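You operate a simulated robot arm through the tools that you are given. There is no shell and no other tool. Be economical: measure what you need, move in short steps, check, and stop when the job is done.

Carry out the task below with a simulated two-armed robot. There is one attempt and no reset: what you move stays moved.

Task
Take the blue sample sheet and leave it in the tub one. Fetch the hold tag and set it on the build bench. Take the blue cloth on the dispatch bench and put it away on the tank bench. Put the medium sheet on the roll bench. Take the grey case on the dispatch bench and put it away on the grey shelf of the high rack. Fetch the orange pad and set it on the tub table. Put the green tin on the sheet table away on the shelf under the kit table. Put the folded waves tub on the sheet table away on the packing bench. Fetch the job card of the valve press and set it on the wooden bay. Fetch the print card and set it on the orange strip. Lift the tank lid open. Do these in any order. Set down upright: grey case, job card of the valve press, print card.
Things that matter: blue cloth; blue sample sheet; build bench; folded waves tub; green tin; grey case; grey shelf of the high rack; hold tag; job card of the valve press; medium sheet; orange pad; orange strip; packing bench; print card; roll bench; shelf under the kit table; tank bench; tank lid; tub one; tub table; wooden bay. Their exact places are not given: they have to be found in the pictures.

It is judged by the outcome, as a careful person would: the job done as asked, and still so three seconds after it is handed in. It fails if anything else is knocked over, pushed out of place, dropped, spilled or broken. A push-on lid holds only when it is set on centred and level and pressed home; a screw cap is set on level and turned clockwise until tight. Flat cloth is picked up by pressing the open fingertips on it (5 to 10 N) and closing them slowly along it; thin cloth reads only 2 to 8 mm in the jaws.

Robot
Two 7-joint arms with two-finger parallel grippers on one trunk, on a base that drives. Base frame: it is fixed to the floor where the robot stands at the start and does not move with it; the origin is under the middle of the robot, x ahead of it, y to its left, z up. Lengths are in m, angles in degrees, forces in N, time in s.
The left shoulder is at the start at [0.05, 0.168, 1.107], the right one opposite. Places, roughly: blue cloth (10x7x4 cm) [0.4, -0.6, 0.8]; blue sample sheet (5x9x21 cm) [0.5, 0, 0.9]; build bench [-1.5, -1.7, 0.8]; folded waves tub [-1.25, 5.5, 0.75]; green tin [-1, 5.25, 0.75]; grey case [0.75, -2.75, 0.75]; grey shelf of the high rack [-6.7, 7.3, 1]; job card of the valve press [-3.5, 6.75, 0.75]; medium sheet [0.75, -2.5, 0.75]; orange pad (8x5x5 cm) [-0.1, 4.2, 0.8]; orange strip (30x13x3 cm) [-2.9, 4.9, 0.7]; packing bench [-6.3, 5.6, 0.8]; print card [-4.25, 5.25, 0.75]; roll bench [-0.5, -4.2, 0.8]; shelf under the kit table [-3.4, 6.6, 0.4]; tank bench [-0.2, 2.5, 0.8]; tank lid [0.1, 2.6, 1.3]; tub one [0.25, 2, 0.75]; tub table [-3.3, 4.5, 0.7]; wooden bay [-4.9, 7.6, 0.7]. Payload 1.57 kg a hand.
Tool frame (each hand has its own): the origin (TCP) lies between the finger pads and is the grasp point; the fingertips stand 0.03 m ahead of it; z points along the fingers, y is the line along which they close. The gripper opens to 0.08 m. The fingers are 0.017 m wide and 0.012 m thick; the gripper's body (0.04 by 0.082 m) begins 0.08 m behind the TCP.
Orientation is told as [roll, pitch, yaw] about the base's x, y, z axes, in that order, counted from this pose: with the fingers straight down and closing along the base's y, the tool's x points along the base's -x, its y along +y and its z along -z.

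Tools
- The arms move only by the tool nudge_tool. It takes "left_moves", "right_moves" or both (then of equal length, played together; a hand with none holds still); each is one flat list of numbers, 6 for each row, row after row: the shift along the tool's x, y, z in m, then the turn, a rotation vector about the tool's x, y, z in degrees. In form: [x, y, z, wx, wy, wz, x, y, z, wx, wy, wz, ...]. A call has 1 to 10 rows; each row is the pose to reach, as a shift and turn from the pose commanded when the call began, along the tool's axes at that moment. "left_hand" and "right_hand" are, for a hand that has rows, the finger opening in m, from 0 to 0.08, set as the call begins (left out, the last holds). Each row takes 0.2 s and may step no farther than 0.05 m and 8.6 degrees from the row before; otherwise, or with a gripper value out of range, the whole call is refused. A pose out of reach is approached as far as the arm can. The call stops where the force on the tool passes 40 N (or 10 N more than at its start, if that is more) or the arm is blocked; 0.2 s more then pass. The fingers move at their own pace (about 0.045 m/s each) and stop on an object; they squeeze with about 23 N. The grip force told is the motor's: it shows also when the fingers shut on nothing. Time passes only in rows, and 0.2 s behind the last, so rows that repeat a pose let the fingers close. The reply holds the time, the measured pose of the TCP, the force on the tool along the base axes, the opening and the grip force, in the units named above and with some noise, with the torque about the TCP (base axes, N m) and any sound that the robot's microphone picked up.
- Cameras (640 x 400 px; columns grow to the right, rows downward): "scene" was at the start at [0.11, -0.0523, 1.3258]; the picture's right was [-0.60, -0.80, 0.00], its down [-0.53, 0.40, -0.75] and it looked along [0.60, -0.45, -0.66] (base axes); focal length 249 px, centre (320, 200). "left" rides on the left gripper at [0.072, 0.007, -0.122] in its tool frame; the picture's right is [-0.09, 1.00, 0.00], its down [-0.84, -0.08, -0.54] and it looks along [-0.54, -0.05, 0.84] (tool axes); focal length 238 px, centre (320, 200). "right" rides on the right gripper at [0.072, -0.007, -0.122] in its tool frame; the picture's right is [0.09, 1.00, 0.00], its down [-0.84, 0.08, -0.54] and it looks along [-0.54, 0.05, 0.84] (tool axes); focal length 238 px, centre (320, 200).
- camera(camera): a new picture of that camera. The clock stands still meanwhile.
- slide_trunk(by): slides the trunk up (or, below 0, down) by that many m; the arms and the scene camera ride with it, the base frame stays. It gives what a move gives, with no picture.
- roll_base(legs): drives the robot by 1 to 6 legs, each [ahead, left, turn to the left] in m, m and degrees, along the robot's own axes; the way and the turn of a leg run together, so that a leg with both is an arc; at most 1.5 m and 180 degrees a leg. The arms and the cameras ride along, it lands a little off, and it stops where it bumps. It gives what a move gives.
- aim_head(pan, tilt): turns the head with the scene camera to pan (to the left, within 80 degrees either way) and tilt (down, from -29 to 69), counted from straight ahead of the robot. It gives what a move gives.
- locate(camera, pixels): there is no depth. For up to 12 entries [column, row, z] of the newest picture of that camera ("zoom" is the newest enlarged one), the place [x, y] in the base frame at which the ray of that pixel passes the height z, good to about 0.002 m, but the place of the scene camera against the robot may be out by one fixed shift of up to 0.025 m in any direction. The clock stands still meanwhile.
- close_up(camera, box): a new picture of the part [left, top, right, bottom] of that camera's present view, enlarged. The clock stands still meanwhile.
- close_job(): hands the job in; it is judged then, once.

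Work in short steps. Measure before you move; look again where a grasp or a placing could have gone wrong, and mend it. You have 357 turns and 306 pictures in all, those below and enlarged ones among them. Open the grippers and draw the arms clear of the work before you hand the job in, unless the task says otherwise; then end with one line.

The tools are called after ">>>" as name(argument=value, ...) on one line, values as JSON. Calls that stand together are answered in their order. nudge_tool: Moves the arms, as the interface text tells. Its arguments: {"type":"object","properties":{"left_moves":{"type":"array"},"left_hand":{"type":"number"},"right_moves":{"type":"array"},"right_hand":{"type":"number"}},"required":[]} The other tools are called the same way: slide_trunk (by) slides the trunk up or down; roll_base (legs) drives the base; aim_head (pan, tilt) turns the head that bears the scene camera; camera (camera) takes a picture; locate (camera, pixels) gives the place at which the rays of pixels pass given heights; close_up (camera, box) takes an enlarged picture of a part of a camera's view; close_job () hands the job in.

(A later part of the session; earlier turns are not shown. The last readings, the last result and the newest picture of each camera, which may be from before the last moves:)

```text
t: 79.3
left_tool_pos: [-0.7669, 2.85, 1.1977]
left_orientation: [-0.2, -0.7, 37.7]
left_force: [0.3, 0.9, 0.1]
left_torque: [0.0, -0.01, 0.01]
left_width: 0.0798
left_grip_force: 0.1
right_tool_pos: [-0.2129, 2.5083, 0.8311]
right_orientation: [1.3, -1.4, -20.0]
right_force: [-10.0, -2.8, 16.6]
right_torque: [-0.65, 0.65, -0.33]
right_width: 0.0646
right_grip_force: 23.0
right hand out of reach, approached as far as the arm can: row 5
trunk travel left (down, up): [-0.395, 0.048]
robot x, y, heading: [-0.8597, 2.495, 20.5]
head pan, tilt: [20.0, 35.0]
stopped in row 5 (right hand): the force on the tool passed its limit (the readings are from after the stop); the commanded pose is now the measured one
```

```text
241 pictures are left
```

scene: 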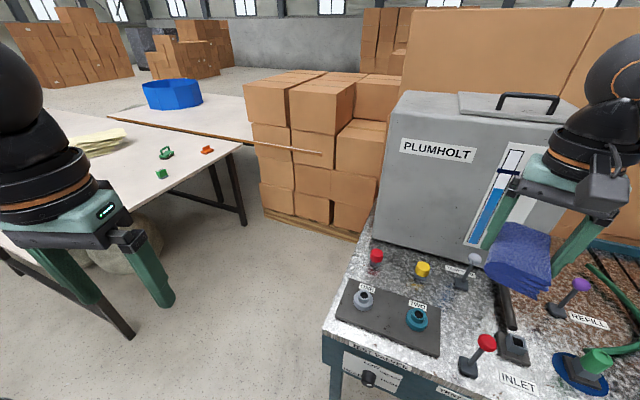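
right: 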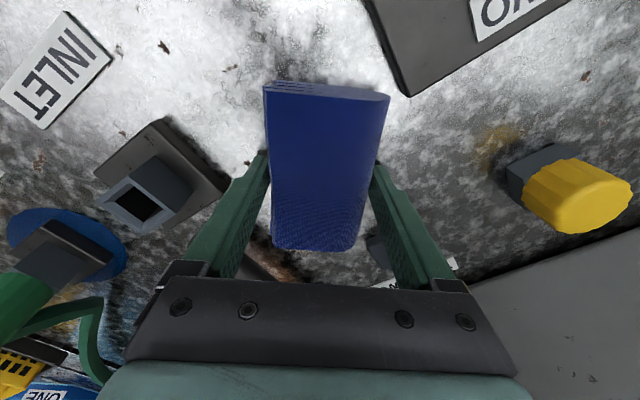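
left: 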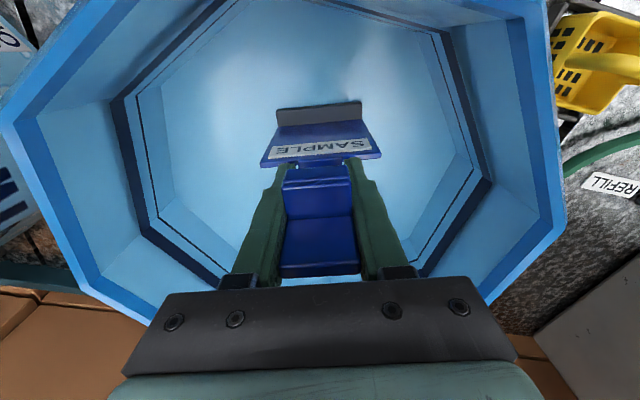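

Contact: cloth on the bench. Open the fingers and rise.

>>> nudge_tool(right_moves=[0, 0, -0.001, 0, 0, 0, 0, 0, -0.001, 0, 0, 0, 0, 0, -0.001, 0, 0, 0, 0, 0, -0.001, 0, 0, 0], right_hand=0.08)

>>> nudge_tool(right_moves=[0, 0, -0.02, 0, 0, 0, 0, 0, -0.05, 0, 0, 0, 0, 0, -0.09, 0, 0, 0, 0, 0, -0.13, 0, 0, 0, 0, 0, -0.17, 0, 0, 0, 0.02, 0, -0.21, 0, 0, 0, 0.06, 0, -0.24, 0, 0, 0])

>>> camera(camera="right")

>>> camera(camera="scene")

```text
t: 80.3
left_tool_pos: [-0.7667, 2.851, 1.1987]
left_orientation: [-0.3, -0.6, 37.8]
left_force: [0.4, -0.3, 0.1]
left_torque: [0.0, 0.0, -0.04]
left_width: 0.0798
left_grip_force: 0.0
right_tool_pos: [-0.2134, 2.5093, 0.8309]
right_orientation: [1.4, -1.4, -19.9]
right_force: [-0.7, 12.5, 11.9]
right_torque: [-0.11, 0.34, -0.33]
right_width: 0.07
right_grip_force: 0.1
trunk travel left (down, up): [-0.395, 0.048]
robot x, y, heading: [-0.8512, 2.4954, 20.6]
head pan, tilt: [20.0, 35.0]
```

```text
t: 81.9
left_tool_pos: [-0.766, 2.8493, 1.1985]
left_orientation: [-0.2, -0.7, 37.6]
left_force: [-0.5, -0.5, 0.1]
left_torque: [-0.01, -0.05, 0.01]
left_width: 0.0802
left_grip_force: 0.1
right_tool_pos: [-0.2759, 2.5252, 1.0669]
right_orientation: [1.3, -1.4, -20.1]
right_force: [-0.3, -0.1, -0.6]
right_torque: [0.0, -0.02, -0.01]
right_width: 0.0799
right_grip_force: 0.0
trunk travel left (down, up): [-0.395, 0.048]
robot x, y, heading: [-0.8522, 2.4929, 20.6]
head pan, tilt: [20.0, 35.0]
```

```text
240 pictures are left
```

right: 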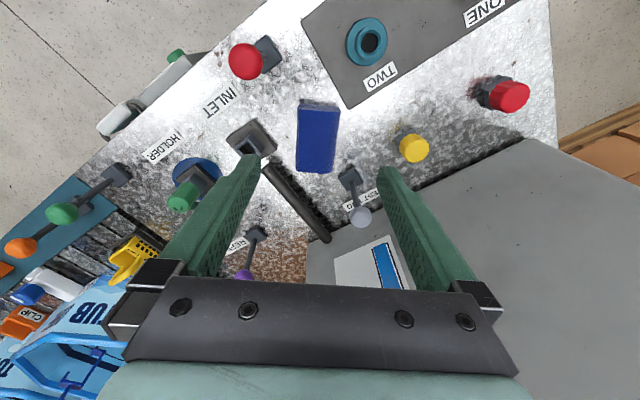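

```text
239 pictures are left
```

scene: 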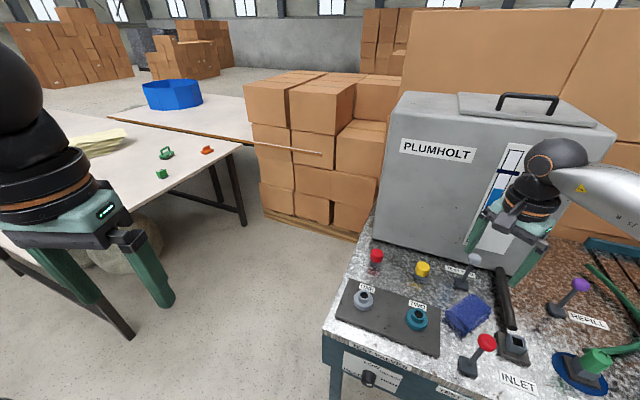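

Cloth is on the tank bench. Now the lid: locate handle ends (500,97),(557,103) and tank top edges for several heights.

>>> close_up(camera="scene", box=[380, 70, 640, 230])

>>> locate(camera="scene", pixels=[[500, 97, 1.34], [557, 103, 1.34], [500, 97, 1.3], [557, 103, 1.3], [402, 95, 1.25], [612, 132, 1.25], [375, 236, 0.8], [515, 278, 0.8]])

```text
2.46 times, centred on (510, 150) of scene
```

zoom: 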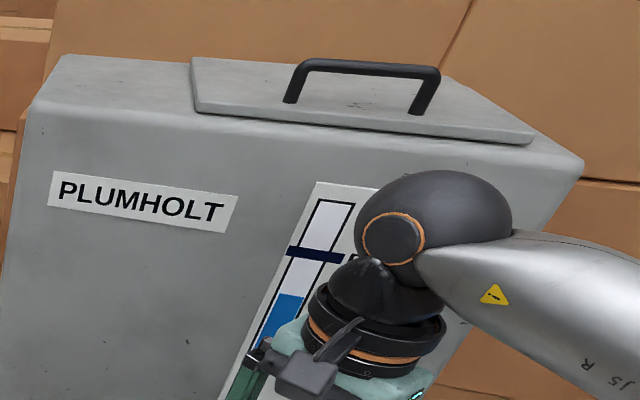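

```text
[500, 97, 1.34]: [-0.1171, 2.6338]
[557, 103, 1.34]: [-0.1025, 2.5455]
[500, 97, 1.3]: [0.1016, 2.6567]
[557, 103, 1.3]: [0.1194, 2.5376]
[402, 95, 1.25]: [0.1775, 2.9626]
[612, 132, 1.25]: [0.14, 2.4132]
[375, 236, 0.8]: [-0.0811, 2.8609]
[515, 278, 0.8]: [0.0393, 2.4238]
```

Handle is ~0.86 m ahead and 0.21 right. Retract and raise the right hand, raise the trunk fully, and creep 0.1 m forward.

>>> nudge_tool(right_moves=[0.04, 0, -0.04, 0, 0, 0, 0.08, 0, -0.08, 0, 0, 0, 0.12, 0, -0.1, 0, 0, 0, 0.16, 0, -0.12, 0, 0, 0, 0.2, -0.02, -0.13, 0, 0, 0])

>>> slide_trunk(by=0.048)

>>> roll_base(legs=[[0.1, 0, 0]])

>>> aim_head(pan=-15, tilt=15)

>>> camera(camera="scene")

```text
refused: row 1 steps farther than a row can; nothing moved
```

```text
t: 82.8
left_tool_pos: [-0.7636, 2.8491, 1.2455]
left_orientation: [-0.2, -0.6, 37.7]
left_force: [0.5, 0.0, -0.5]
left_torque: [0.0, 0.03, -0.04]
left_width: 0.08
left_grip_force: 0.1
right_tool_pos: [-0.275, 2.5258, 1.1142]
right_orientation: [1.3, -1.3, -20.0]
right_force: [0.3, -0.5, -0.8]
right_torque: [0.01, 0.0, 0.01]
right_width: 0.0801
right_grip_force: 0.0
trunk travel left (down, up): [-0.443, 0.0]
robot x, y, heading: [-0.8537, 2.498, 20.6]
head pan, tilt: [20.0, 35.0]
```

```text
t: 84.0
left_tool_pos: [-0.6711, 2.8848, 1.2451]
left_orientation: [-0.3, -0.4, 37.7]
left_force: [-0.9, 0.6, 0.5]
left_torque: [0.03, 0.04, -0.01]
left_width: 0.08
left_grip_force: 0.1
right_tool_pos: [-0.1813, 2.5603, 1.112]
right_orientation: [1.3, -1.3, -20.1]
right_force: [0.1, -0.3, -0.2]
right_torque: [0.01, 0.03, 0.01]
right_width: 0.0801
right_grip_force: 0.0
trunk travel left (down, up): [-0.443, 0.0]
robot x, y, heading: [-0.7599, 2.5319, 20.4]
head pan, tilt: [20.0, 35.0]
```

```text
t: 85.0
left_tool_pos: [-0.6715, 2.8842, 1.2456]
left_orientation: [-0.2, -0.6, 37.6]
left_force: [-0.1, 0.4, 0.0]
left_torque: [0.01, -0.01, 0.01]
left_width: 0.0801
left_grip_force: 0.1
right_tool_pos: [-0.1817, 2.5605, 1.1134]
right_orientation: [1.2, -1.4, -20.1]
right_force: [0.4, -0.6, -0.5]
right_torque: [0.02, 0.02, 0.0]
right_width: 0.08
right_grip_force: 0.0
trunk travel left (down, up): [-0.443, 0.0]
robot x, y, heading: [-0.7616, 2.5301, 20.4]
head pan, tilt: [-15.0, 15.0]
```

```text
237 pictures are left
```

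scene: 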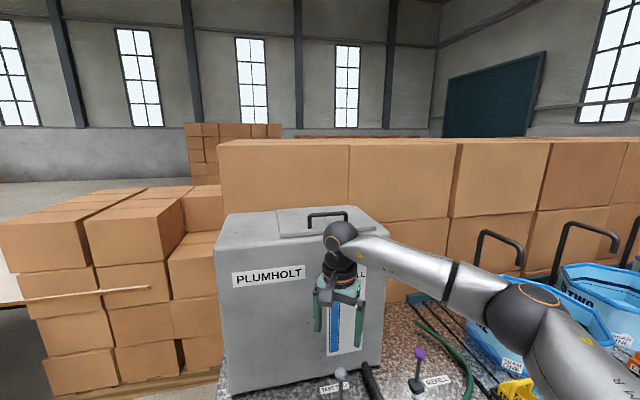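

Zoom on handle for accurate pixel positions.

>>> close_up(camera="scene", box=[210, 190, 400, 310])

>>> locate(camera="scene", pixels=[[308, 215, 1.32], [347, 212, 1.32], [308, 215, 1.34], [347, 212, 1.34], [217, 253, 1.27], [388, 233, 1.27], [235, 392, 0.8], [275, 210, 1.29], [348, 206, 1.29]])

```text
3.33 times, centred on (305, 250) of scene
```

zoom: 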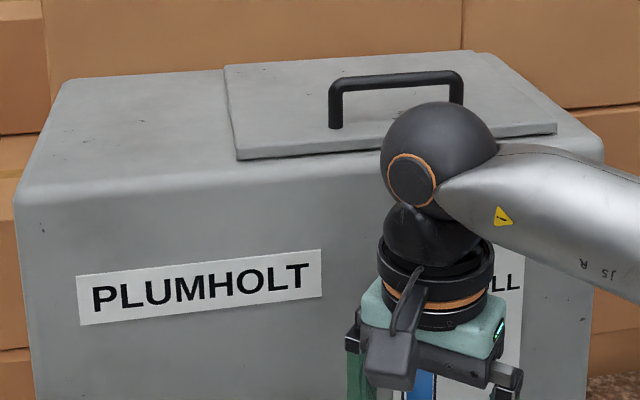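

```text
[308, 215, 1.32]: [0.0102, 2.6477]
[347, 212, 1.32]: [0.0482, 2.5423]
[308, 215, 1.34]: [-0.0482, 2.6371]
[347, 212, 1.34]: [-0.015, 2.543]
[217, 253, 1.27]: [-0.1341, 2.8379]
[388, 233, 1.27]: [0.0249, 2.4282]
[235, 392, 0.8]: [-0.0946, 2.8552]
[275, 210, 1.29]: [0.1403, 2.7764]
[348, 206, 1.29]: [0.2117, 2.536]
```

Handle bar ≈ (0.03,2.60,1.31), hinge presumably at the lid's rear. I retract the right hand and yaw it so the fingers can close in the vertical plane.

>>> nudge_tool(right_moves=[0.013, -0.011, -0.025, 0, 0, 8.3, 0.026, -0.022, -0.05, 0, 0, 16.6, 0.04, -0.033, -0.075, 0, 0, 24.9, 0.053, -0.045, -0.1, 0, 0, 33.2, 0.066, -0.056, -0.125, 0, 0, 41.5, 0.079, -0.067, -0.15, 0, 0, 49.6], right_hand=0.045)

>>> nudge_tool(right_moves=[0, 0, 0, -8.5, 0, 0, 0, 0, 0, -17, 0, 0, 0, 0, 0, -25.5, 0, 0, 0, 0, 0, -34, 0, 0, 0, 0, 0, -42.5, 0, 0, 0, 0, 0, -51, 0, 0, 0, 0, 0, -59.5, 0, 0, 0, 0, 0, -68, 0, 0, 0, 0, 0, -75, 0, 0])

>>> camera(camera="right")

>>> camera(camera="scene")

```text
t: 86.4
left_tool_pos: [-0.6723, 2.8841, 1.2457]
left_orientation: [-0.3, -0.7, 37.6]
left_force: [0.3, 0.4, 0.6]
left_torque: [-0.01, -0.01, -0.02]
left_width: 0.08
left_grip_force: 0.1
right_tool_pos: [-0.2839, 2.5242, 1.2622]
right_orientation: [1.9, 0.1, -69.7]
right_force: [-0.1, -0.1, -0.4]
right_torque: [0.02, -0.02, -0.03]
right_width: 0.0449
right_grip_force: 0.1
trunk travel left (down, up): [-0.443, 0.0]
robot x, y, heading: [-0.7607, 2.5286, 20.5]
head pan, tilt: [-15.0, 15.0]
```

```text
t: 88.4
left_tool_pos: [-0.6702, 2.8852, 1.247]
left_orientation: [-0.1, -0.6, 37.6]
left_force: [0.1, 0.0, -0.5]
left_torque: [-0.04, 0.02, -0.01]
left_width: 0.08
left_grip_force: 0.1
right_tool_pos: [-0.2707, 2.5326, 1.2626]
right_orientation: [77.0, 0.2, -69.6]
right_force: [0.1, 0.3, -0.6]
right_torque: [0.06, -0.02, -0.01]
right_width: 0.0448
right_grip_force: 0.0
right hand out of reach, approached as far as the arm can: row 8, 9
trunk travel left (down, up): [-0.443, 0.0]
robot x, y, heading: [-0.7605, 2.5313, 20.6]
head pan, tilt: [-15.0, 15.0]
```

```text
235 pictures are left
```

right: 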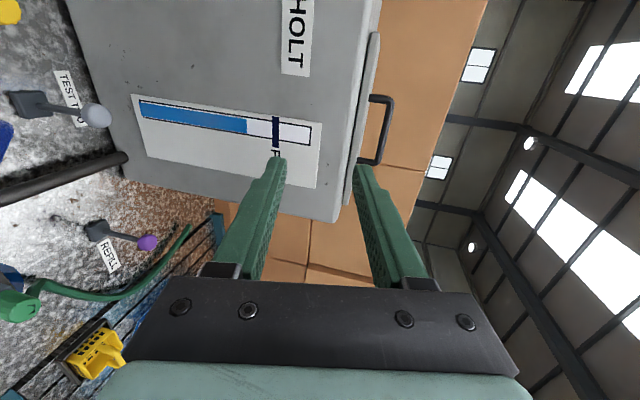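

```text
234 pictures are left
```

scene: 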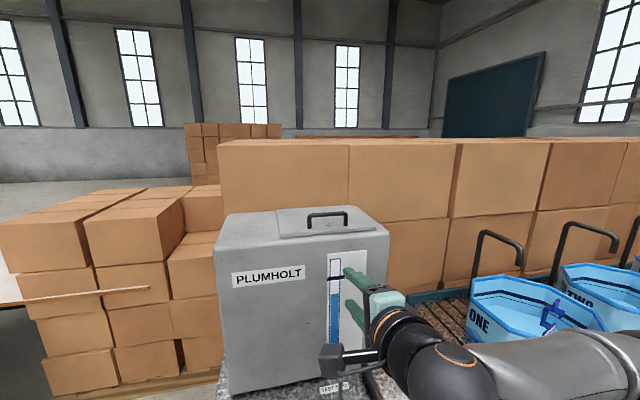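

Fingers now open vertically, image right is up; handle bar at columns ~385-392, rows 97-163. I compute the bar at z≈1.315, 0.205 m right. Raise to z≈1.33 and advance to just before the handle.

>>> nudge_tool(right_moves=[-0.015, 0.045, 0.0, 0, 0, 0, -0.035, 0.075, 0.01, 0, 0, 0, -0.035, 0.09, 0.05, 0, 0, 0, -0.035, 0.1, 0.095, 0, 0, 0, -0.035, 0.105, 0.14, 0, 0, 0, -0.035, 0.109, 0.17, 0, 0, 0])

>>> camera(camera="right")

>>> close_up(camera="scene", box=[210, 180, 430, 330])

```text
t: 89.8
left_tool_pos: [-0.6714, 2.8851, 1.2457]
left_orientation: [-0.1, -0.6, 37.6]
left_force: [1.0, 0.1, 0.5]
left_torque: [0.01, -0.05, 0.01]
left_width: 0.0801
left_grip_force: 0.0
right_tool_pos: [-0.0798, 2.5631, 1.3307]
right_orientation: [76.9, 0.1, -69.6]
right_force: [0.0, 0.4, -0.3]
right_torque: [0.0, -0.03, 0.04]
right_width: 0.0449
right_grip_force: 0.0
trunk travel left (down, up): [-0.443, 0.0]
robot x, y, heading: [-0.7588, 2.53, 20.4]
head pan, tilt: [-15.0, 15.0]
```

```text
233 pictures are left
```

right: 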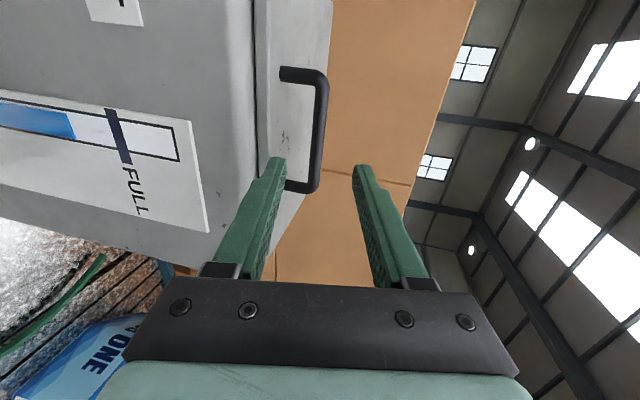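

```text
2.67 times, centred on (320, 255) of scene
```

zoom: 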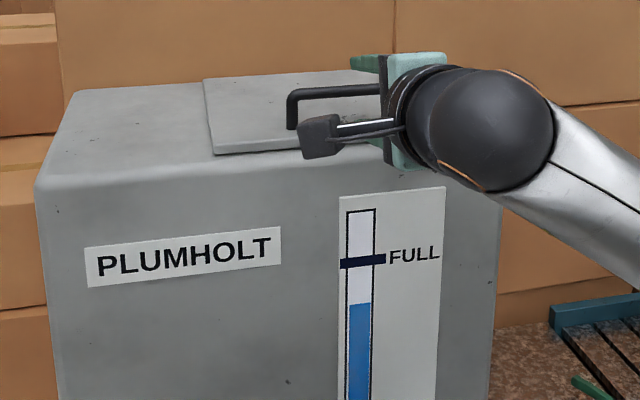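

Triangulated: bar centre at ahead 0.72, z≈1.312, left -0.192; I'm 7 cm short. Advance 5.5 cm so the lower finger slides under the bar.

>>> nudge_tool(right_moves=[0.013, 0.0, 0.0, 0, 0, 0, 0.013, 0.003, 0.025, 0, 0, 0, 0.013, 0.0085, 0.0545, 0, 0, 0])

>>> camera(camera="right")

```text
t: 90.6
left_tool_pos: [-0.6704, 2.8855, 1.2458]
left_orientation: [-0.2, -0.6, 37.6]
left_force: [-0.1, 1.0, 0.6]
left_torque: [-0.02, 0.0, 0.03]
left_width: 0.0799
left_grip_force: 0.1
right_tool_pos: [-0.0316, 2.597, 1.3252]
right_orientation: [76.9, 0.1, -69.7]
right_force: [-0.2, -0.2, -0.4]
right_torque: [-0.03, -0.01, 0.0]
right_width: 0.0449
right_grip_force: 0.0
trunk travel left (down, up): [-0.443, 0.0]
robot x, y, heading: [-0.763, 2.5309, 20.7]
head pan, tilt: [-15.0, 15.0]
```

```text
231 pictures are left
```

right: 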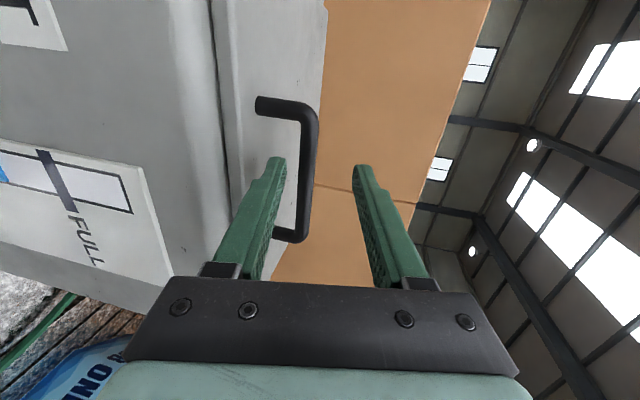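

Bar (cols 298-317) is between the fingers, ~3 cm beyond the TCP. Advance 1.8 cm more, then start lifting.

>>> nudge_tool(right_moves=[0, 0.002, 0.009, 0, 0, 0, 0, 0.004, 0.02, 0, 0, 0])

>>> nudge_tool(right_moves=[0, 0.01, -0.002, 0, 0, 0, 0, 0.02, -0.004, 0, 0, 0, 0, 0.03, -0.005, 0, 0, 0])

>>> camera(camera="right")

>>> camera(camera="scene")

```text
t: 91.2
left_tool_pos: [-0.67, 2.8845, 1.2461]
left_orientation: [-0.3, -0.6, 37.6]
left_force: [0.3, -1.1, 0.1]
left_torque: [0.0, -0.02, -0.01]
left_width: 0.0796
left_grip_force: 0.0
right_tool_pos: [-0.0131, 2.6034, 1.3254]
right_orientation: [76.9, 0.2, -69.7]
right_force: [-0.4, 0.0, 1.2]
right_torque: [0.03, -0.01, 0.0]
right_width: 0.0451
right_grip_force: 0.1
trunk travel left (down, up): [-0.443, 0.0]
robot x, y, heading: [-0.762, 2.5319, 20.3]
head pan, tilt: [-15.0, 15.0]
```

```text
t: 92.0
left_tool_pos: [-0.67, 2.8842, 1.2457]
left_orientation: [-0.1, -0.6, 37.6]
left_force: [0.4, -0.2, -0.6]
left_torque: [-0.06, -0.03, -0.01]
left_width: 0.0801
left_grip_force: 0.1
right_tool_pos: [-0.0116, 2.6043, 1.3547]
right_orientation: [76.8, 0.1, -69.7]
right_force: [1.5, -0.2, -3.1]
right_torque: [-0.02, 0.01, -0.01]
right_width: 0.0478
right_grip_force: 2.1
trunk travel left (down, up): [-0.443, 0.0]
robot x, y, heading: [-0.7619, 2.5315, 20.6]
head pan, tilt: [-15.0, 15.0]
```

```text
230 pictures are left
```

right: 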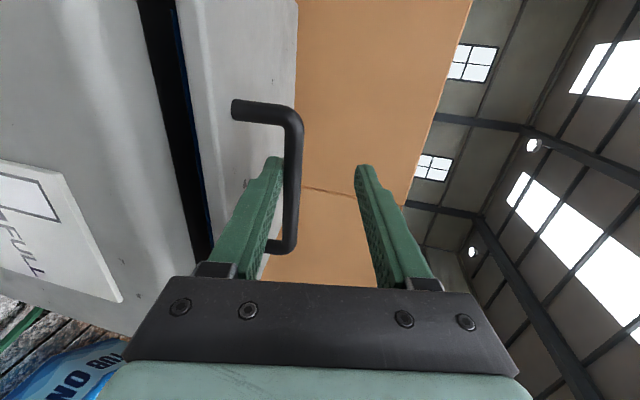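

```text
229 pictures are left
```

scene: 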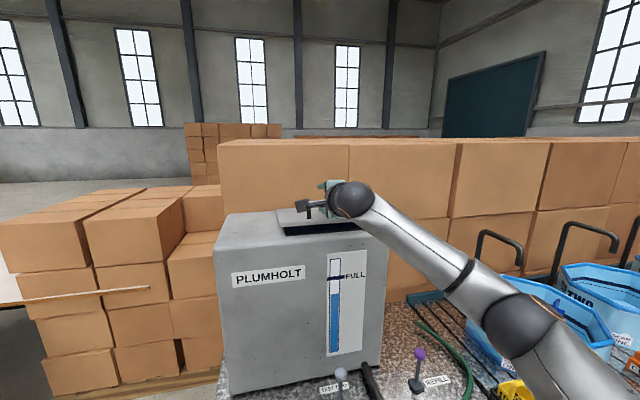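

The lid rises, hinged at the rear. Continue on an arc (hinge ≈0.22 m behind the handle) to about 45°.

>>> nudge_tool(right_moves=[0, 0.022, 0.003, 0, 0, 0, 0, 0.043, 0.0085, 0, 0, 0, 0, 0.056, 0.013, 0, 0, 0, 0, 0.068, 0.018, 0, 0, 0, 0, 0.082, 0.025, 0, 0, 0, 0, 0.0953, 0.0323, 0, 0, 0])

>>> camera(camera="right")

>>> camera(camera="scene")

```text
t: 93.4
left_tool_pos: [-0.6715, 2.8847, 1.2473]
left_orientation: [-0.2, -0.5, 37.6]
left_force: [0.6, -0.6, 0.0]
left_torque: [0.01, -0.01, -0.01]
left_width: 0.0803
left_grip_force: 0.1
right_tool_pos: [0.0397, 2.6243, 1.4393]
right_orientation: [76.9, 0.0, -69.6]
right_force: [1.3, -0.2, -5.6]
right_torque: [0.02, 0.07, -0.05]
right_width: 0.049
right_grip_force: 2.3
trunk travel left (down, up): [-0.443, 0.0]
robot x, y, heading: [-0.7639, 2.5296, 20.6]
head pan, tilt: [-15.0, 15.0]
```

```text
228 pictures are left
```

right: 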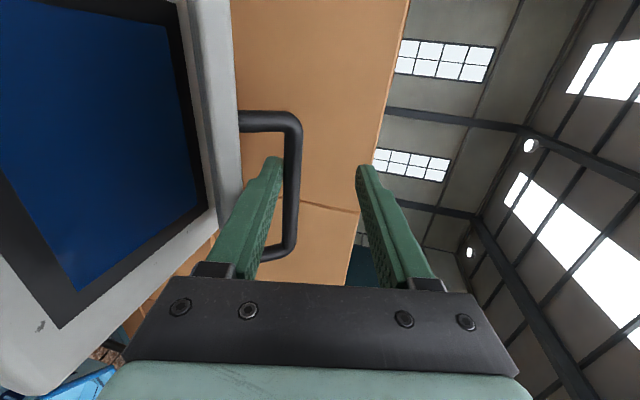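

```text
227 pictures are left
```

scene: 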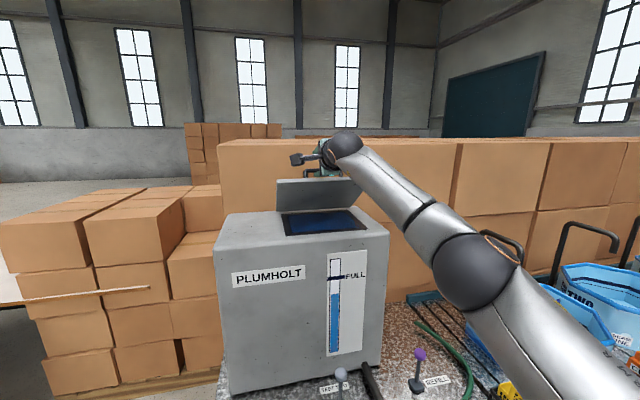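

Lid around 45–50° and force small. Continue along the arc to ~75°.

>>> nudge_tool(right_moves=[0, 0.023, 0.018, 0, 0, 0, 0, 0.0445, 0.037, 0, 0, 0, 0, 0.057, 0.052, 0, 0, 0, 0, 0.068, 0.0674, 0, 0, 0])

>>> camera(camera="right")

>>> close_up(camera="scene", box=[210, 100, 450, 280])

```text
t: 94.4
left_tool_pos: [-0.671, 2.888, 1.245]
left_orientation: [-0.3, -0.5, 37.7]
left_force: [-0.4, -0.1, 0.0]
left_torque: [-0.01, 0.0, 0.01]
left_width: 0.08
left_grip_force: 0.0
right_tool_pos: [0.0479, 2.6261, 1.4499]
right_orientation: [76.5, 0.2, -69.1]
right_force: [-8.9, 18.1, -15.7]
right_torque: [0.49, 2.42, 0.26]
right_width: 0.0581
right_grip_force: 7.3
right hand out of reach, approached as far as the arm can: row 1, 2, 3, 4
trunk travel left (down, up): [-0.443, 0.0]
robot x, y, heading: [-0.7588, 2.5323, 20.4]
head pan, tilt: [-15.0, 15.0]
```

```text
226 pictures are left
```

right: 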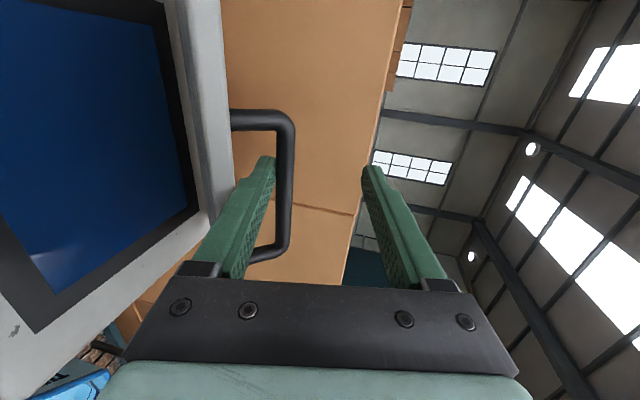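

```text
2.22 times, centred on (330, 190) of scene
```

zoom: 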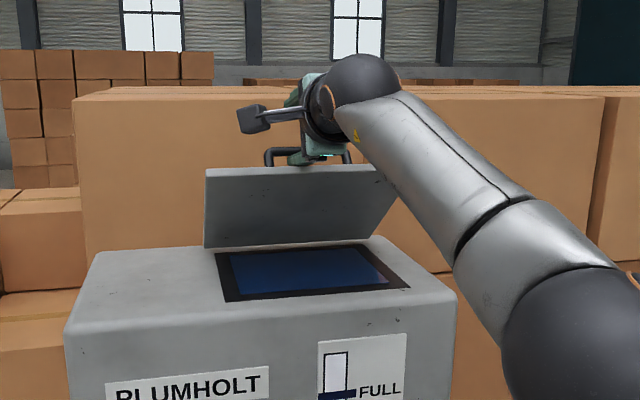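

Arm reach limit at ≈55–60°. I creep the base forward 4 cm, which also carries the lid on.

>>> roll_base(legs=[[0.04, 0, 0]])

>>> close_up(camera="scene", box=[210, 100, 450, 280])

```text
t: 95.2
left_tool_pos: [-0.6608, 2.8886, 1.2471]
left_orientation: [-0.2, -0.8, 37.6]
left_force: [0.0, 0.2, -0.2]
left_torque: [0.01, 0.02, 0.01]
left_width: 0.0798
left_grip_force: 0.0
right_tool_pos: [0.0514, 2.6274, 1.4496]
right_orientation: [74.8, 0.9, -69.2]
right_force: [-21.9, -4.0, 0.2]
right_torque: [-1.53, 2.8, -1.0]
right_width: 0.0484
right_grip_force: 2.0
trunk travel left (down, up): [-0.443, 0.0]
robot x, y, heading: [-0.7483, 2.5347, 20.3]
head pan, tilt: [-15.0, 15.0]
stopped in leg 1: the force on the tool passed its limit (the readings are from after the stop); the commanded pose is now the measured one
```

```text
2.22 times, centred on (330, 190) of scene
```

zoom: 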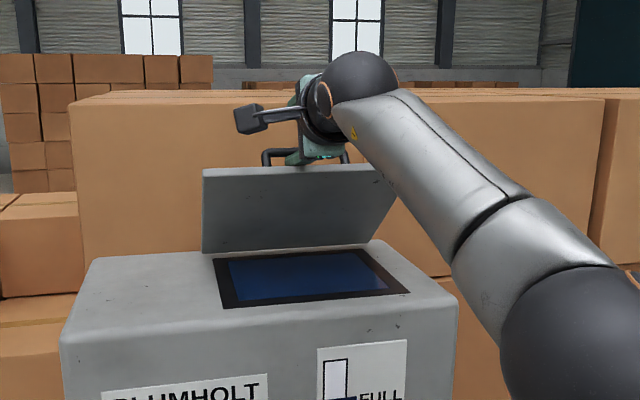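

Geometry: past ~55° the lid's front part collides with the gripper coming over its edge, so the handle hold can't finish it. I lower the lid back along the arc, then stand closer and let the left fist push the underside for the second half.

>>> nudge_tool(right_moves=[0, -0.0128, -0.009, 0, 0, 0, 0, -0.0368, -0.0211, 0, 0, 0, 0, -0.0649, -0.029, 0, 0, 0, 0, -0.0871, -0.0343, 0, 0, 0, 0, -0.1093, -0.0398, 0, 0, 0, 0, -0.1262, -0.0373, 0, 0, 0, 0, -0.138, -0.0336, 0, 0, 0])

>>> camera(camera="right")

>>> close_up(camera="scene", box=[210, 100, 450, 280])

```text
t: 96.8
left_tool_pos: [-0.6571, 2.8898, 1.2472]
left_orientation: [-0.2, -0.6, 37.7]
left_force: [0.3, -0.1, -0.6]
left_torque: [0.0, 0.02, 0.03]
left_width: 0.0801
left_grip_force: 0.1
right_tool_pos: [-0.0067, 2.6053, 1.322]
right_orientation: [74.8, 0.9, -69.1]
right_force: [-0.4, -0.1, 0.2]
right_torque: [0.01, -0.01, -0.01]
right_width: 0.0448
right_grip_force: 0.0
trunk travel left (down, up): [-0.443, 0.0]
robot x, y, heading: [-0.7445, 2.5339, 20.6]
head pan, tilt: [-15.0, 15.0]
```

```text
223 pictures are left
```

right: 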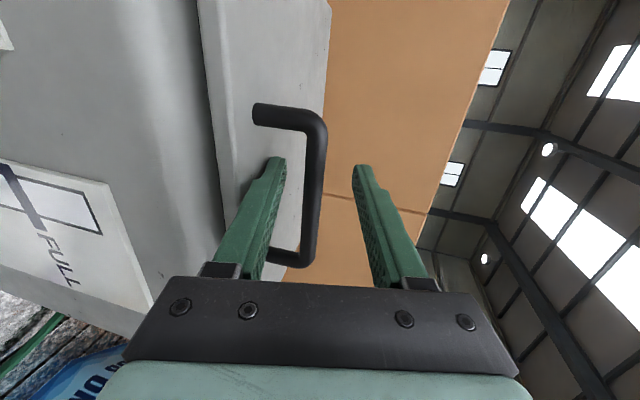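

```text
2.22 times, centred on (330, 190) of scene
```

zoom: 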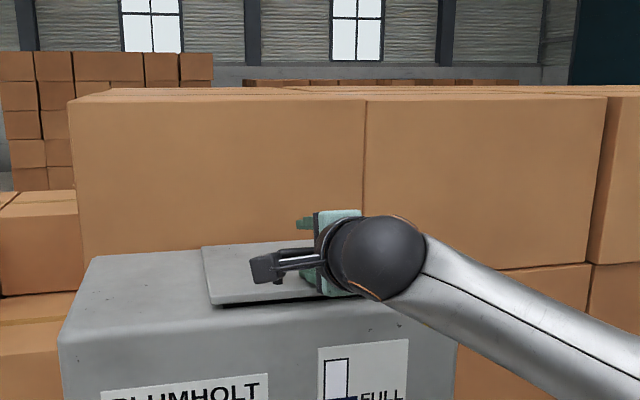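

Lid closed safely. Withdraw the right hand 10 cm, and meanwhile yaw the left hand for a forward-pointing fist.

>>> nudge_tool(right_moves=[0, 0, -0.02, 0, 0, 0, 0, 0, -0.04, 0, 0, 0, 0, 0, -0.06, 0, 0, 0, 0, 0, -0.08, 0, 0, 0, 0, 0, -0.1, 0, 0, 0, 0, 0, -0.1, 0, 0, 0, 0, 0, -0.1, 0, 0, 0], left_moves=[0, 0, -0.01, 0, 0, -8, 0, 0, -0.02, 0, 0, -16, 0, 0, -0.03, 0, 0, -24, 0, 0, -0.04, 0, 0, -32, 0, 0, -0.05, 0, 0, -40, 0, 0, -0.06, 0, 0, -48, 0, 0, -0.07, 0, 0, -55], left_hand=0.0)

>>> nudge_tool(left_moves=[0, 0, 0, 8.5, 0, 0, 0, 0, 0, 17, 0, 0, 0, 0, 0, 25.5, 0, 0, 0, 0, 0, 34, 0, 0, 0, 0, 0, 42.5, 0, 0, 0, 0, 0, 51, 0, 0, 0, 0, 0, 59.5, 0, 0, 0, 0, 0, 68, 0, 0, 0, 0, 0, 76.5, 0, 0, 0, 0, 0, 85, 0, 0])

>>> camera(camera="scene")

```text
t: 98.4
left_tool_pos: [-0.6512, 2.8818, 1.3119]
left_orientation: [-0.5, -0.1, 92.8]
left_force: [0.3, 1.2, 0.2]
left_torque: [0.01, 0.01, -0.02]
left_width: 0.0001
left_grip_force: 21.4
left hand out of reach, approached as far as the arm can: row 6, 7
right_tool_pos: [-0.0969, 2.5685, 1.3464]
right_orientation: [74.9, 0.9, -69.1]
right_force: [0.3, 0.8, 0.1]
right_torque: [0.01, 0.0, 0.0]
right_width: 0.0451
right_grip_force: 0.2
trunk travel left (down, up): [-0.443, 0.0]
robot x, y, heading: [-0.7479, 2.5364, 20.6]
head pan, tilt: [-15.0, 15.0]
```

```text
t: 100.6
left_tool_pos: [-0.6916, 2.9453, 1.3391]
left_orientation: [-85.7, -0.2, 92.5]
left_force: [-0.6, 0.1, 0.1]
left_torque: [0.03, 0.0, -0.01]
left_width: 0.0001
left_grip_force: 21.3
left hand out of reach, approached as far as the arm can: row 6, 7, 8, 9, 10
right_tool_pos: [-0.0964, 2.5687, 1.3462]
right_orientation: [74.9, 0.9, -69.0]
right_force: [0.0, 0.2, -0.6]
right_torque: [-0.03, -0.02, -0.04]
right_width: 0.045
right_grip_force: 0.0
trunk travel left (down, up): [-0.443, 0.0]
robot x, y, heading: [-0.7481, 2.5388, 20.4]
head pan, tilt: [-15.0, 15.0]
```

```text
221 pictures are left
```

scene: 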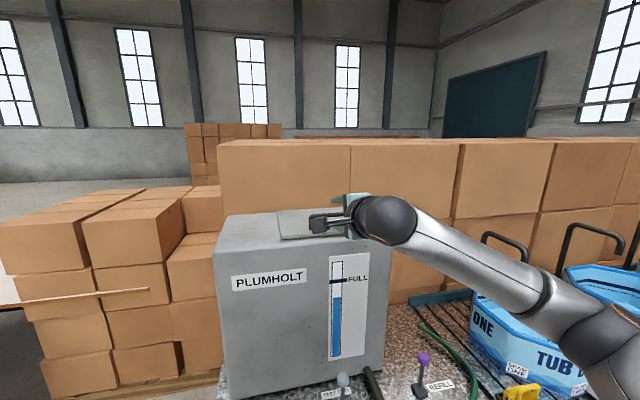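

Left hand points forward. Retract the right a bit more and creep the base 6 cm forward, 5 cm right.

>>> nudge_tool(right_moves=[0, 0, -0.04, 0, 0, 0, 0, 0, -0.07, 0, 0, 0])

>>> roll_base(legs=[[0, -0.05, 0], [0.06, 0, 0]])

>>> camera(camera="right")

```text
t: 101.2
left_tool_pos: [-0.6927, 2.9439, 1.3387]
left_orientation: [-85.7, -0.2, 92.4]
left_force: [0.3, 0.6, -0.2]
left_torque: [0.02, 0.02, 0.03]
left_width: 0.0
left_grip_force: 21.7
right_tool_pos: [-0.1565, 2.5444, 1.3665]
right_orientation: [74.9, 1.0, -69.0]
right_force: [0.0, 0.3, -0.2]
right_torque: [-0.01, -0.01, 0.0]
right_width: 0.0452
right_grip_force: 0.0
trunk travel left (down, up): [-0.443, 0.0]
robot x, y, heading: [-0.7476, 2.5395, 20.5]
head pan, tilt: [-15.0, 15.0]
```

```text
t: 102.7
left_tool_pos: [-0.6185, 2.9199, 1.3382]
left_orientation: [-85.5, -0.2, 92.8]
left_force: [-0.7, 0.1, 0.4]
left_torque: [-0.01, -0.01, -0.03]
left_width: 0.0003
left_grip_force: 20.9
right_tool_pos: [-0.0812, 2.5215, 1.3687]
right_orientation: [74.8, 0.9, -68.8]
right_force: [0.1, -0.1, -0.5]
right_torque: [0.01, 0.02, 0.01]
right_width: 0.0448
right_grip_force: 0.1
trunk travel left (down, up): [-0.443, 0.0]
robot x, y, heading: [-0.6723, 2.5099, 20.4]
head pan, tilt: [-15.0, 15.0]
```

```text
220 pictures are left
```

right: 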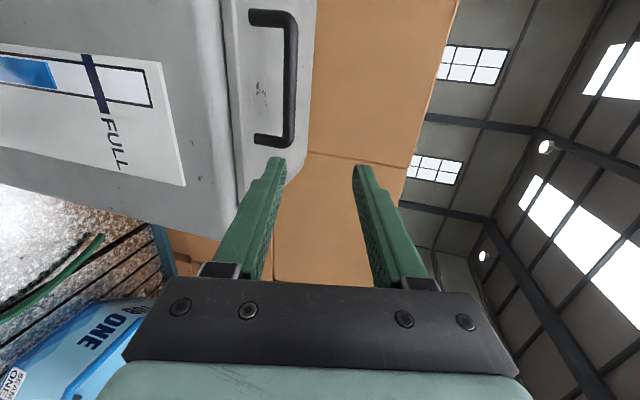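

No bump, and the handle is now only 0.67 m ahead. Re-insert the right lower finger under the bar.

>>> nudge_tool(right_moves=[0.03, -0.02, 0.01, 0, 0, 0, 0.052, -0.0355, 0.041, 0, 0, 0, 0.052, -0.026, 0.08, 0, 0, 0, 0.052, -0.0159, 0.11, 0, 0, 0])

>>> camera(camera="right")

```text
t: 103.7
left_tool_pos: [-0.6183, 2.9199, 1.3363]
left_orientation: [-85.5, -0.2, 92.7]
left_force: [0.4, -0.5, 0.3]
left_torque: [-0.02, -0.03, -0.02]
left_width: 0.0
left_grip_force: 21.2
right_tool_pos: [-0.0037, 2.6084, 1.3203]
right_orientation: [75.0, 0.8, -68.9]
right_force: [0.9, -0.5, -0.1]
right_torque: [-0.01, 0.01, 0.0]
right_width: 0.0451
right_grip_force: 0.1
trunk travel left (down, up): [-0.443, 0.0]
robot x, y, heading: [-0.6731, 2.5122, 20.7]
head pan, tilt: [-15.0, 15.0]
```

```text
219 pictures are left
```

right: 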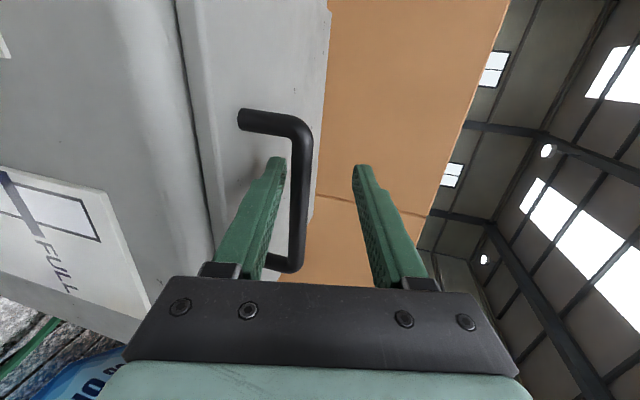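

Inserted. Lift along the arc to ~45°.

>>> nudge_tool(right_moves=[0, 0.029, -0.008, 0, 0, 0, 0, 0.0498, -0.0073, 0, 0, 0, 0, 0.0723, -0.001, 0, 0, 0, 0, 0.0955, 0.0083, 0, 0, 0, 0, 0.1112, 0.0164, 0, 0, 0, 0, 0.125, 0.0251, 0, 0, 0])

>>> camera(camera="right")

>>> camera(camera="scene")

>>> camera(camera="left")

```text
t: 105.1
left_tool_pos: [-0.6192, 2.9195, 1.3389]
left_orientation: [-85.5, -0.2, 92.7]
left_force: [0.5, 0.0, 0.4]
left_torque: [0.03, -0.02, 0.02]
left_width: 0.0001
left_grip_force: 21.4
right_tool_pos: [0.0494, 2.6255, 1.4387]
right_orientation: [74.9, 0.9, -69.0]
right_force: [-1.3, -0.3, -2.6]
right_torque: [-0.08, 0.06, -0.01]
right_width: 0.0474
right_grip_force: 1.4
trunk travel left (down, up): [-0.443, 0.0]
robot x, y, heading: [-0.6723, 2.5132, 20.6]
head pan, tilt: [-15.0, 15.0]
```

```text
218 pictures are left
```

right: 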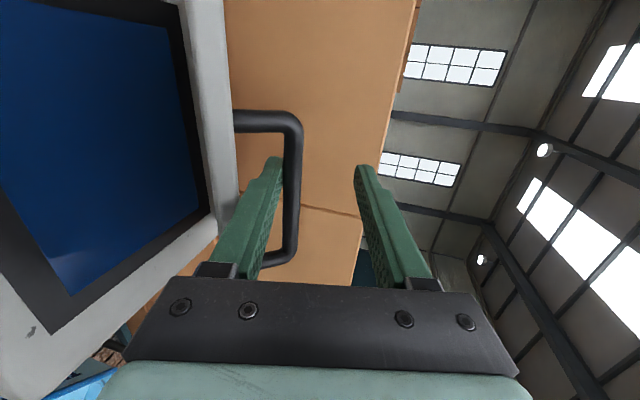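

```text
217 pictures are left
```

scene: 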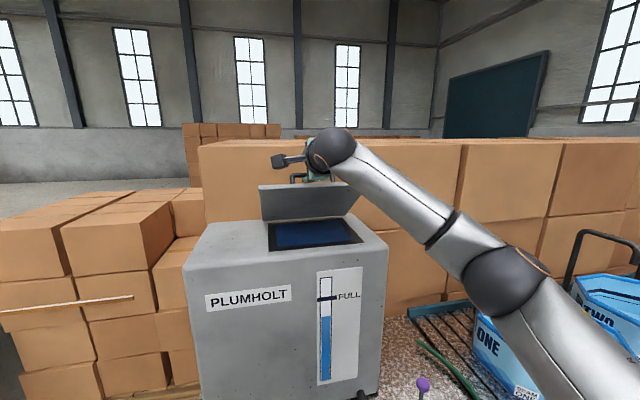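

```text
216 pictures are left
```

left: 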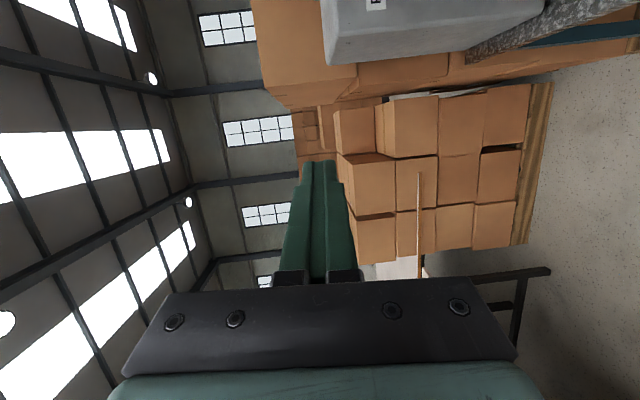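

Lid held at ~50° by the right hand. Bring the left fist forward (z≈1.37) toward the underside's left part.

>>> nudge_tool(left_moves=[0.016, -0.007, 0.045, 0, 0, 0, 0.032, -0.014, 0.09, 0, 0, 0, 0.048, -0.021, 0.135, 0, 0, 0, 0.065, -0.028, 0.18, 0, 0, 0, 0.081, -0.035, 0.225, 0, 0, 0, 0.097, -0.042, 0.27, 0, 0, 0, 0.113, -0.049, 0.315, 0, 0, 0, 0.129, -0.056, 0.36, 0, 0, 0, 0.145, -0.063, 0.405, 0, 0, 0, 0.161, -0.07, 0.45, 0, 0, 0])

>>> camera(camera="scene")

>>> camera(camera="left")

```text
t: 107.3
left_tool_pos: [-0.1567, 2.7772, 1.3753]
left_orientation: [-85.4, -0.3, 92.7]
left_force: [1.3, 0.2, -0.4]
left_torque: [0.02, -0.01, -0.01]
left_width: 0.0001
left_grip_force: 21.7
left hand out of reach, approached as far as the arm can: row 1, 2, 3, 4, 5, 6
right_tool_pos: [0.0495, 2.6254, 1.4389]
right_orientation: [74.9, 0.9, -68.8]
right_force: [1.4, 0.2, -2.7]
right_torque: [-0.17, 0.06, -0.13]
right_width: 0.0453
right_grip_force: 0.6
trunk travel left (down, up): [-0.443, 0.0]
robot x, y, heading: [-0.6719, 2.5146, 20.7]
head pan, tilt: [-15.0, 15.0]
```

```text
215 pictures are left
```

scene: 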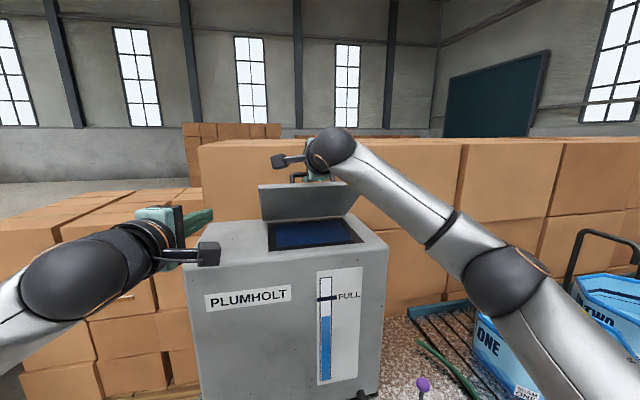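

```text
214 pictures are left
```

left: 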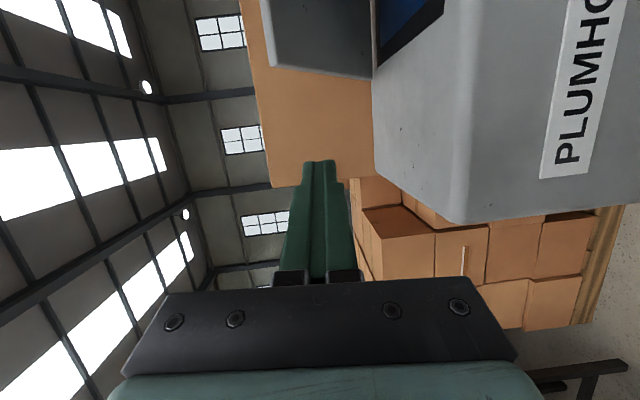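

Left fist needs ~8.5 cm more to the right to be under the lid. Shift and advance partway at slightly lower height.

>>> nudge_tool(left_moves=[0.03, 0.005, 0.02, 0, 0, 0, 0.06, 0.01, 0.04, 0, 0, 0, 0.085, 0.012, 0.07, 0, 0, 0, 0.085, 0.012, 0.11, 0, 0, 0, 0.085, 0.012, 0.15, 0, 0, 0, 0.085, 0.011, 0.18, 0, 0, 0])

>>> camera(camera="left")

>>> close_up(camera="scene", box=[180, 110, 420, 290])

```text
t: 108.7
left_tool_pos: [0.0096, 2.703, 1.3484]
left_orientation: [-85.4, -0.3, 92.7]
left_force: [-14.8, -0.4, -5.5]
left_torque: [-0.01, 0.0, 0.14]
left_width: 0.0
left_grip_force: 21.5
right_tool_pos: [0.0485, 2.6258, 1.4399]
right_orientation: [75.4, 0.8, -69.0]
right_force: [3.1, 2.1, 4.3]
right_torque: [-0.21, 0.22, 0.0]
right_width: 0.0406
right_grip_force: 0.0
trunk travel left (down, up): [-0.443, 0.0]
robot x, y, heading: [-0.6756, 2.5132, 20.7]
head pan, tilt: [-15.0, 15.0]
stopped in row 6 (left hand): the force on the tool passed its limit (the readings are from after the stop); the commanded pose is now the measured one
```

```text
213 pictures are left
```

left: 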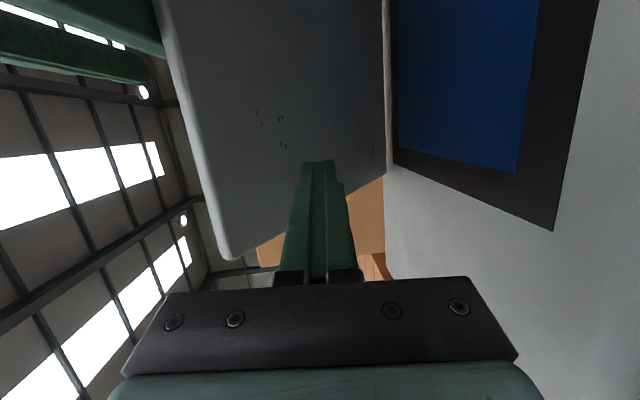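

```text
2.22 times, centred on (300, 200) of scene
```

zoom: 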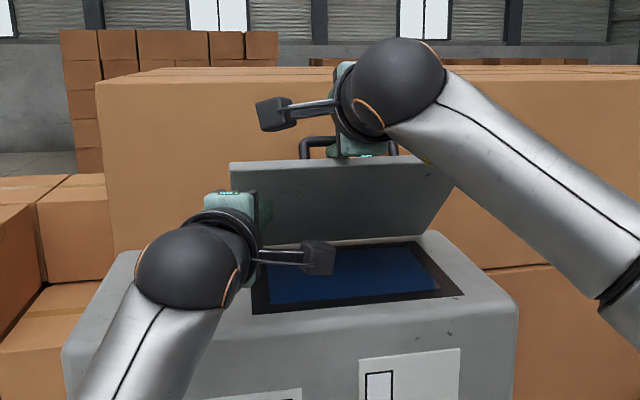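

Left fist now bears on the underside (15 N). Withdraw the right hand from the handle.

>>> nudge_tool(right_moves=[0, 0.004, -0.015, 0, 0, 0, 0, 0.008, -0.03, 0, 0, 0, 0, 0.012, -0.05, 0, 0, 0, 0, 0.02, -0.08, 0, 0, 0, 0, 0.04, -0.12, 0, 0, 0, -0.03, 0.04, -0.15, 0, 0, 0])

>>> close_up(camera="scene", box=[180, 110, 420, 290])

```text
t: 110.1
left_tool_pos: [0.0115, 2.702, 1.3512]
left_orientation: [-85.4, -0.3, 92.7]
left_force: [0.0, -1.0, 0.1]
left_torque: [0.01, 0.0, 0.05]
left_width: 0.0
left_grip_force: 20.8
right_tool_pos: [-0.0623, 2.5462, 1.5173]
right_orientation: [75.1, 1.0, -69.0]
right_force: [0.4, -0.2, -0.2]
right_torque: [-0.01, -0.02, 0.01]
right_width: 0.045
right_grip_force: 0.3
trunk travel left (down, up): [-0.443, 0.0]
robot x, y, heading: [-0.6745, 2.5157, 20.7]
head pan, tilt: [-15.0, 15.0]
```

```text
2.22 times, centred on (300, 200) of scene
```

zoom: 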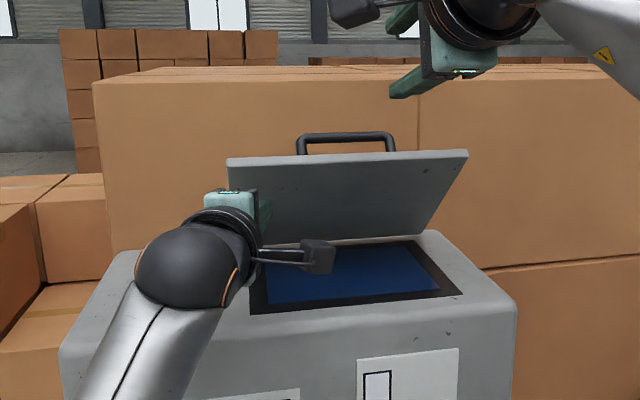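

The lid stays put at ~55°. Push on with the left fist, forward and slightly up.

>>> nudge_tool(left_moves=[0, -0.008, 0.02, 0, 0, 0, 0, -0.016, 0.04, 0, 0, 0, 0, -0.024, 0.06, 0, 0, 0, 0, -0.03, 0.08, 0, 0, 0, 0, -0.034, 0.1, 0, 0, 0])

>>> close_up(camera="scene", box=[180, 110, 420, 290])

```text
t: 111.3
left_tool_pos: [0.0684, 2.7071, 1.3674]
left_orientation: [-85.3, -0.1, 92.7]
left_force: [-2.0, 1.1, -4.6]
left_torque: [-0.02, 0.17, 0.03]
left_width: 0.0001
left_grip_force: 21.7
left hand out of reach, approached as far as the arm can: row 3, 4, 5
right_tool_pos: [-0.0621, 2.5492, 1.5167]
right_orientation: [75.0, 0.9, -69.0]
right_force: [0.5, -0.5, -0.4]
right_torque: [0.0, 0.02, 0.0]
right_width: 0.045
right_grip_force: 0.0
trunk travel left (down, up): [-0.443, 0.0]
robot x, y, heading: [-0.6731, 2.5122, 20.9]
head pan, tilt: [-15.0, 15.0]
```

```text
2.22 times, centred on (300, 200) of scene
```

zoom: 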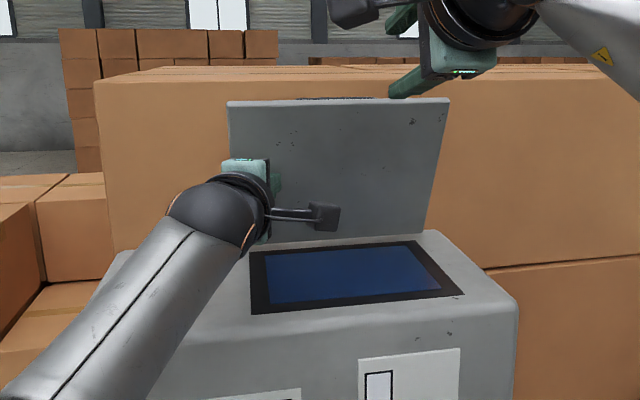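

Lid ≈80°. A 4 cm creep of the base carries the fist forward to push it over.

>>> roll_base(legs=[[0.04, 0, 0]])

>>> close_up(camera="scene", box=[180, 110, 420, 290])

```text
t: 112.2
left_tool_pos: [0.1046, 2.7211, 1.3676]
left_orientation: [-85.3, -0.2, 92.8]
left_force: [-0.2, 0.4, -0.1]
left_torque: [-0.03, 0.01, 0.02]
left_width: 0.0
left_grip_force: 21.8
right_tool_pos: [-0.0262, 2.5631, 1.5178]
right_orientation: [75.2, 0.9, -69.0]
right_force: [-0.3, -0.1, -0.6]
right_torque: [0.01, -0.01, 0.03]
right_width: 0.0449
right_grip_force: 0.1
trunk travel left (down, up): [-0.443, 0.0]
robot x, y, heading: [-0.637, 2.5255, 20.6]
head pan, tilt: [-15.0, 15.0]
```

```text
2.22 times, centred on (300, 200) of scene
```

zoom: 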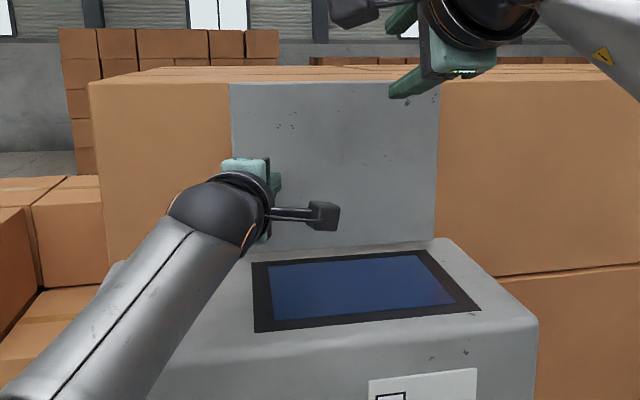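

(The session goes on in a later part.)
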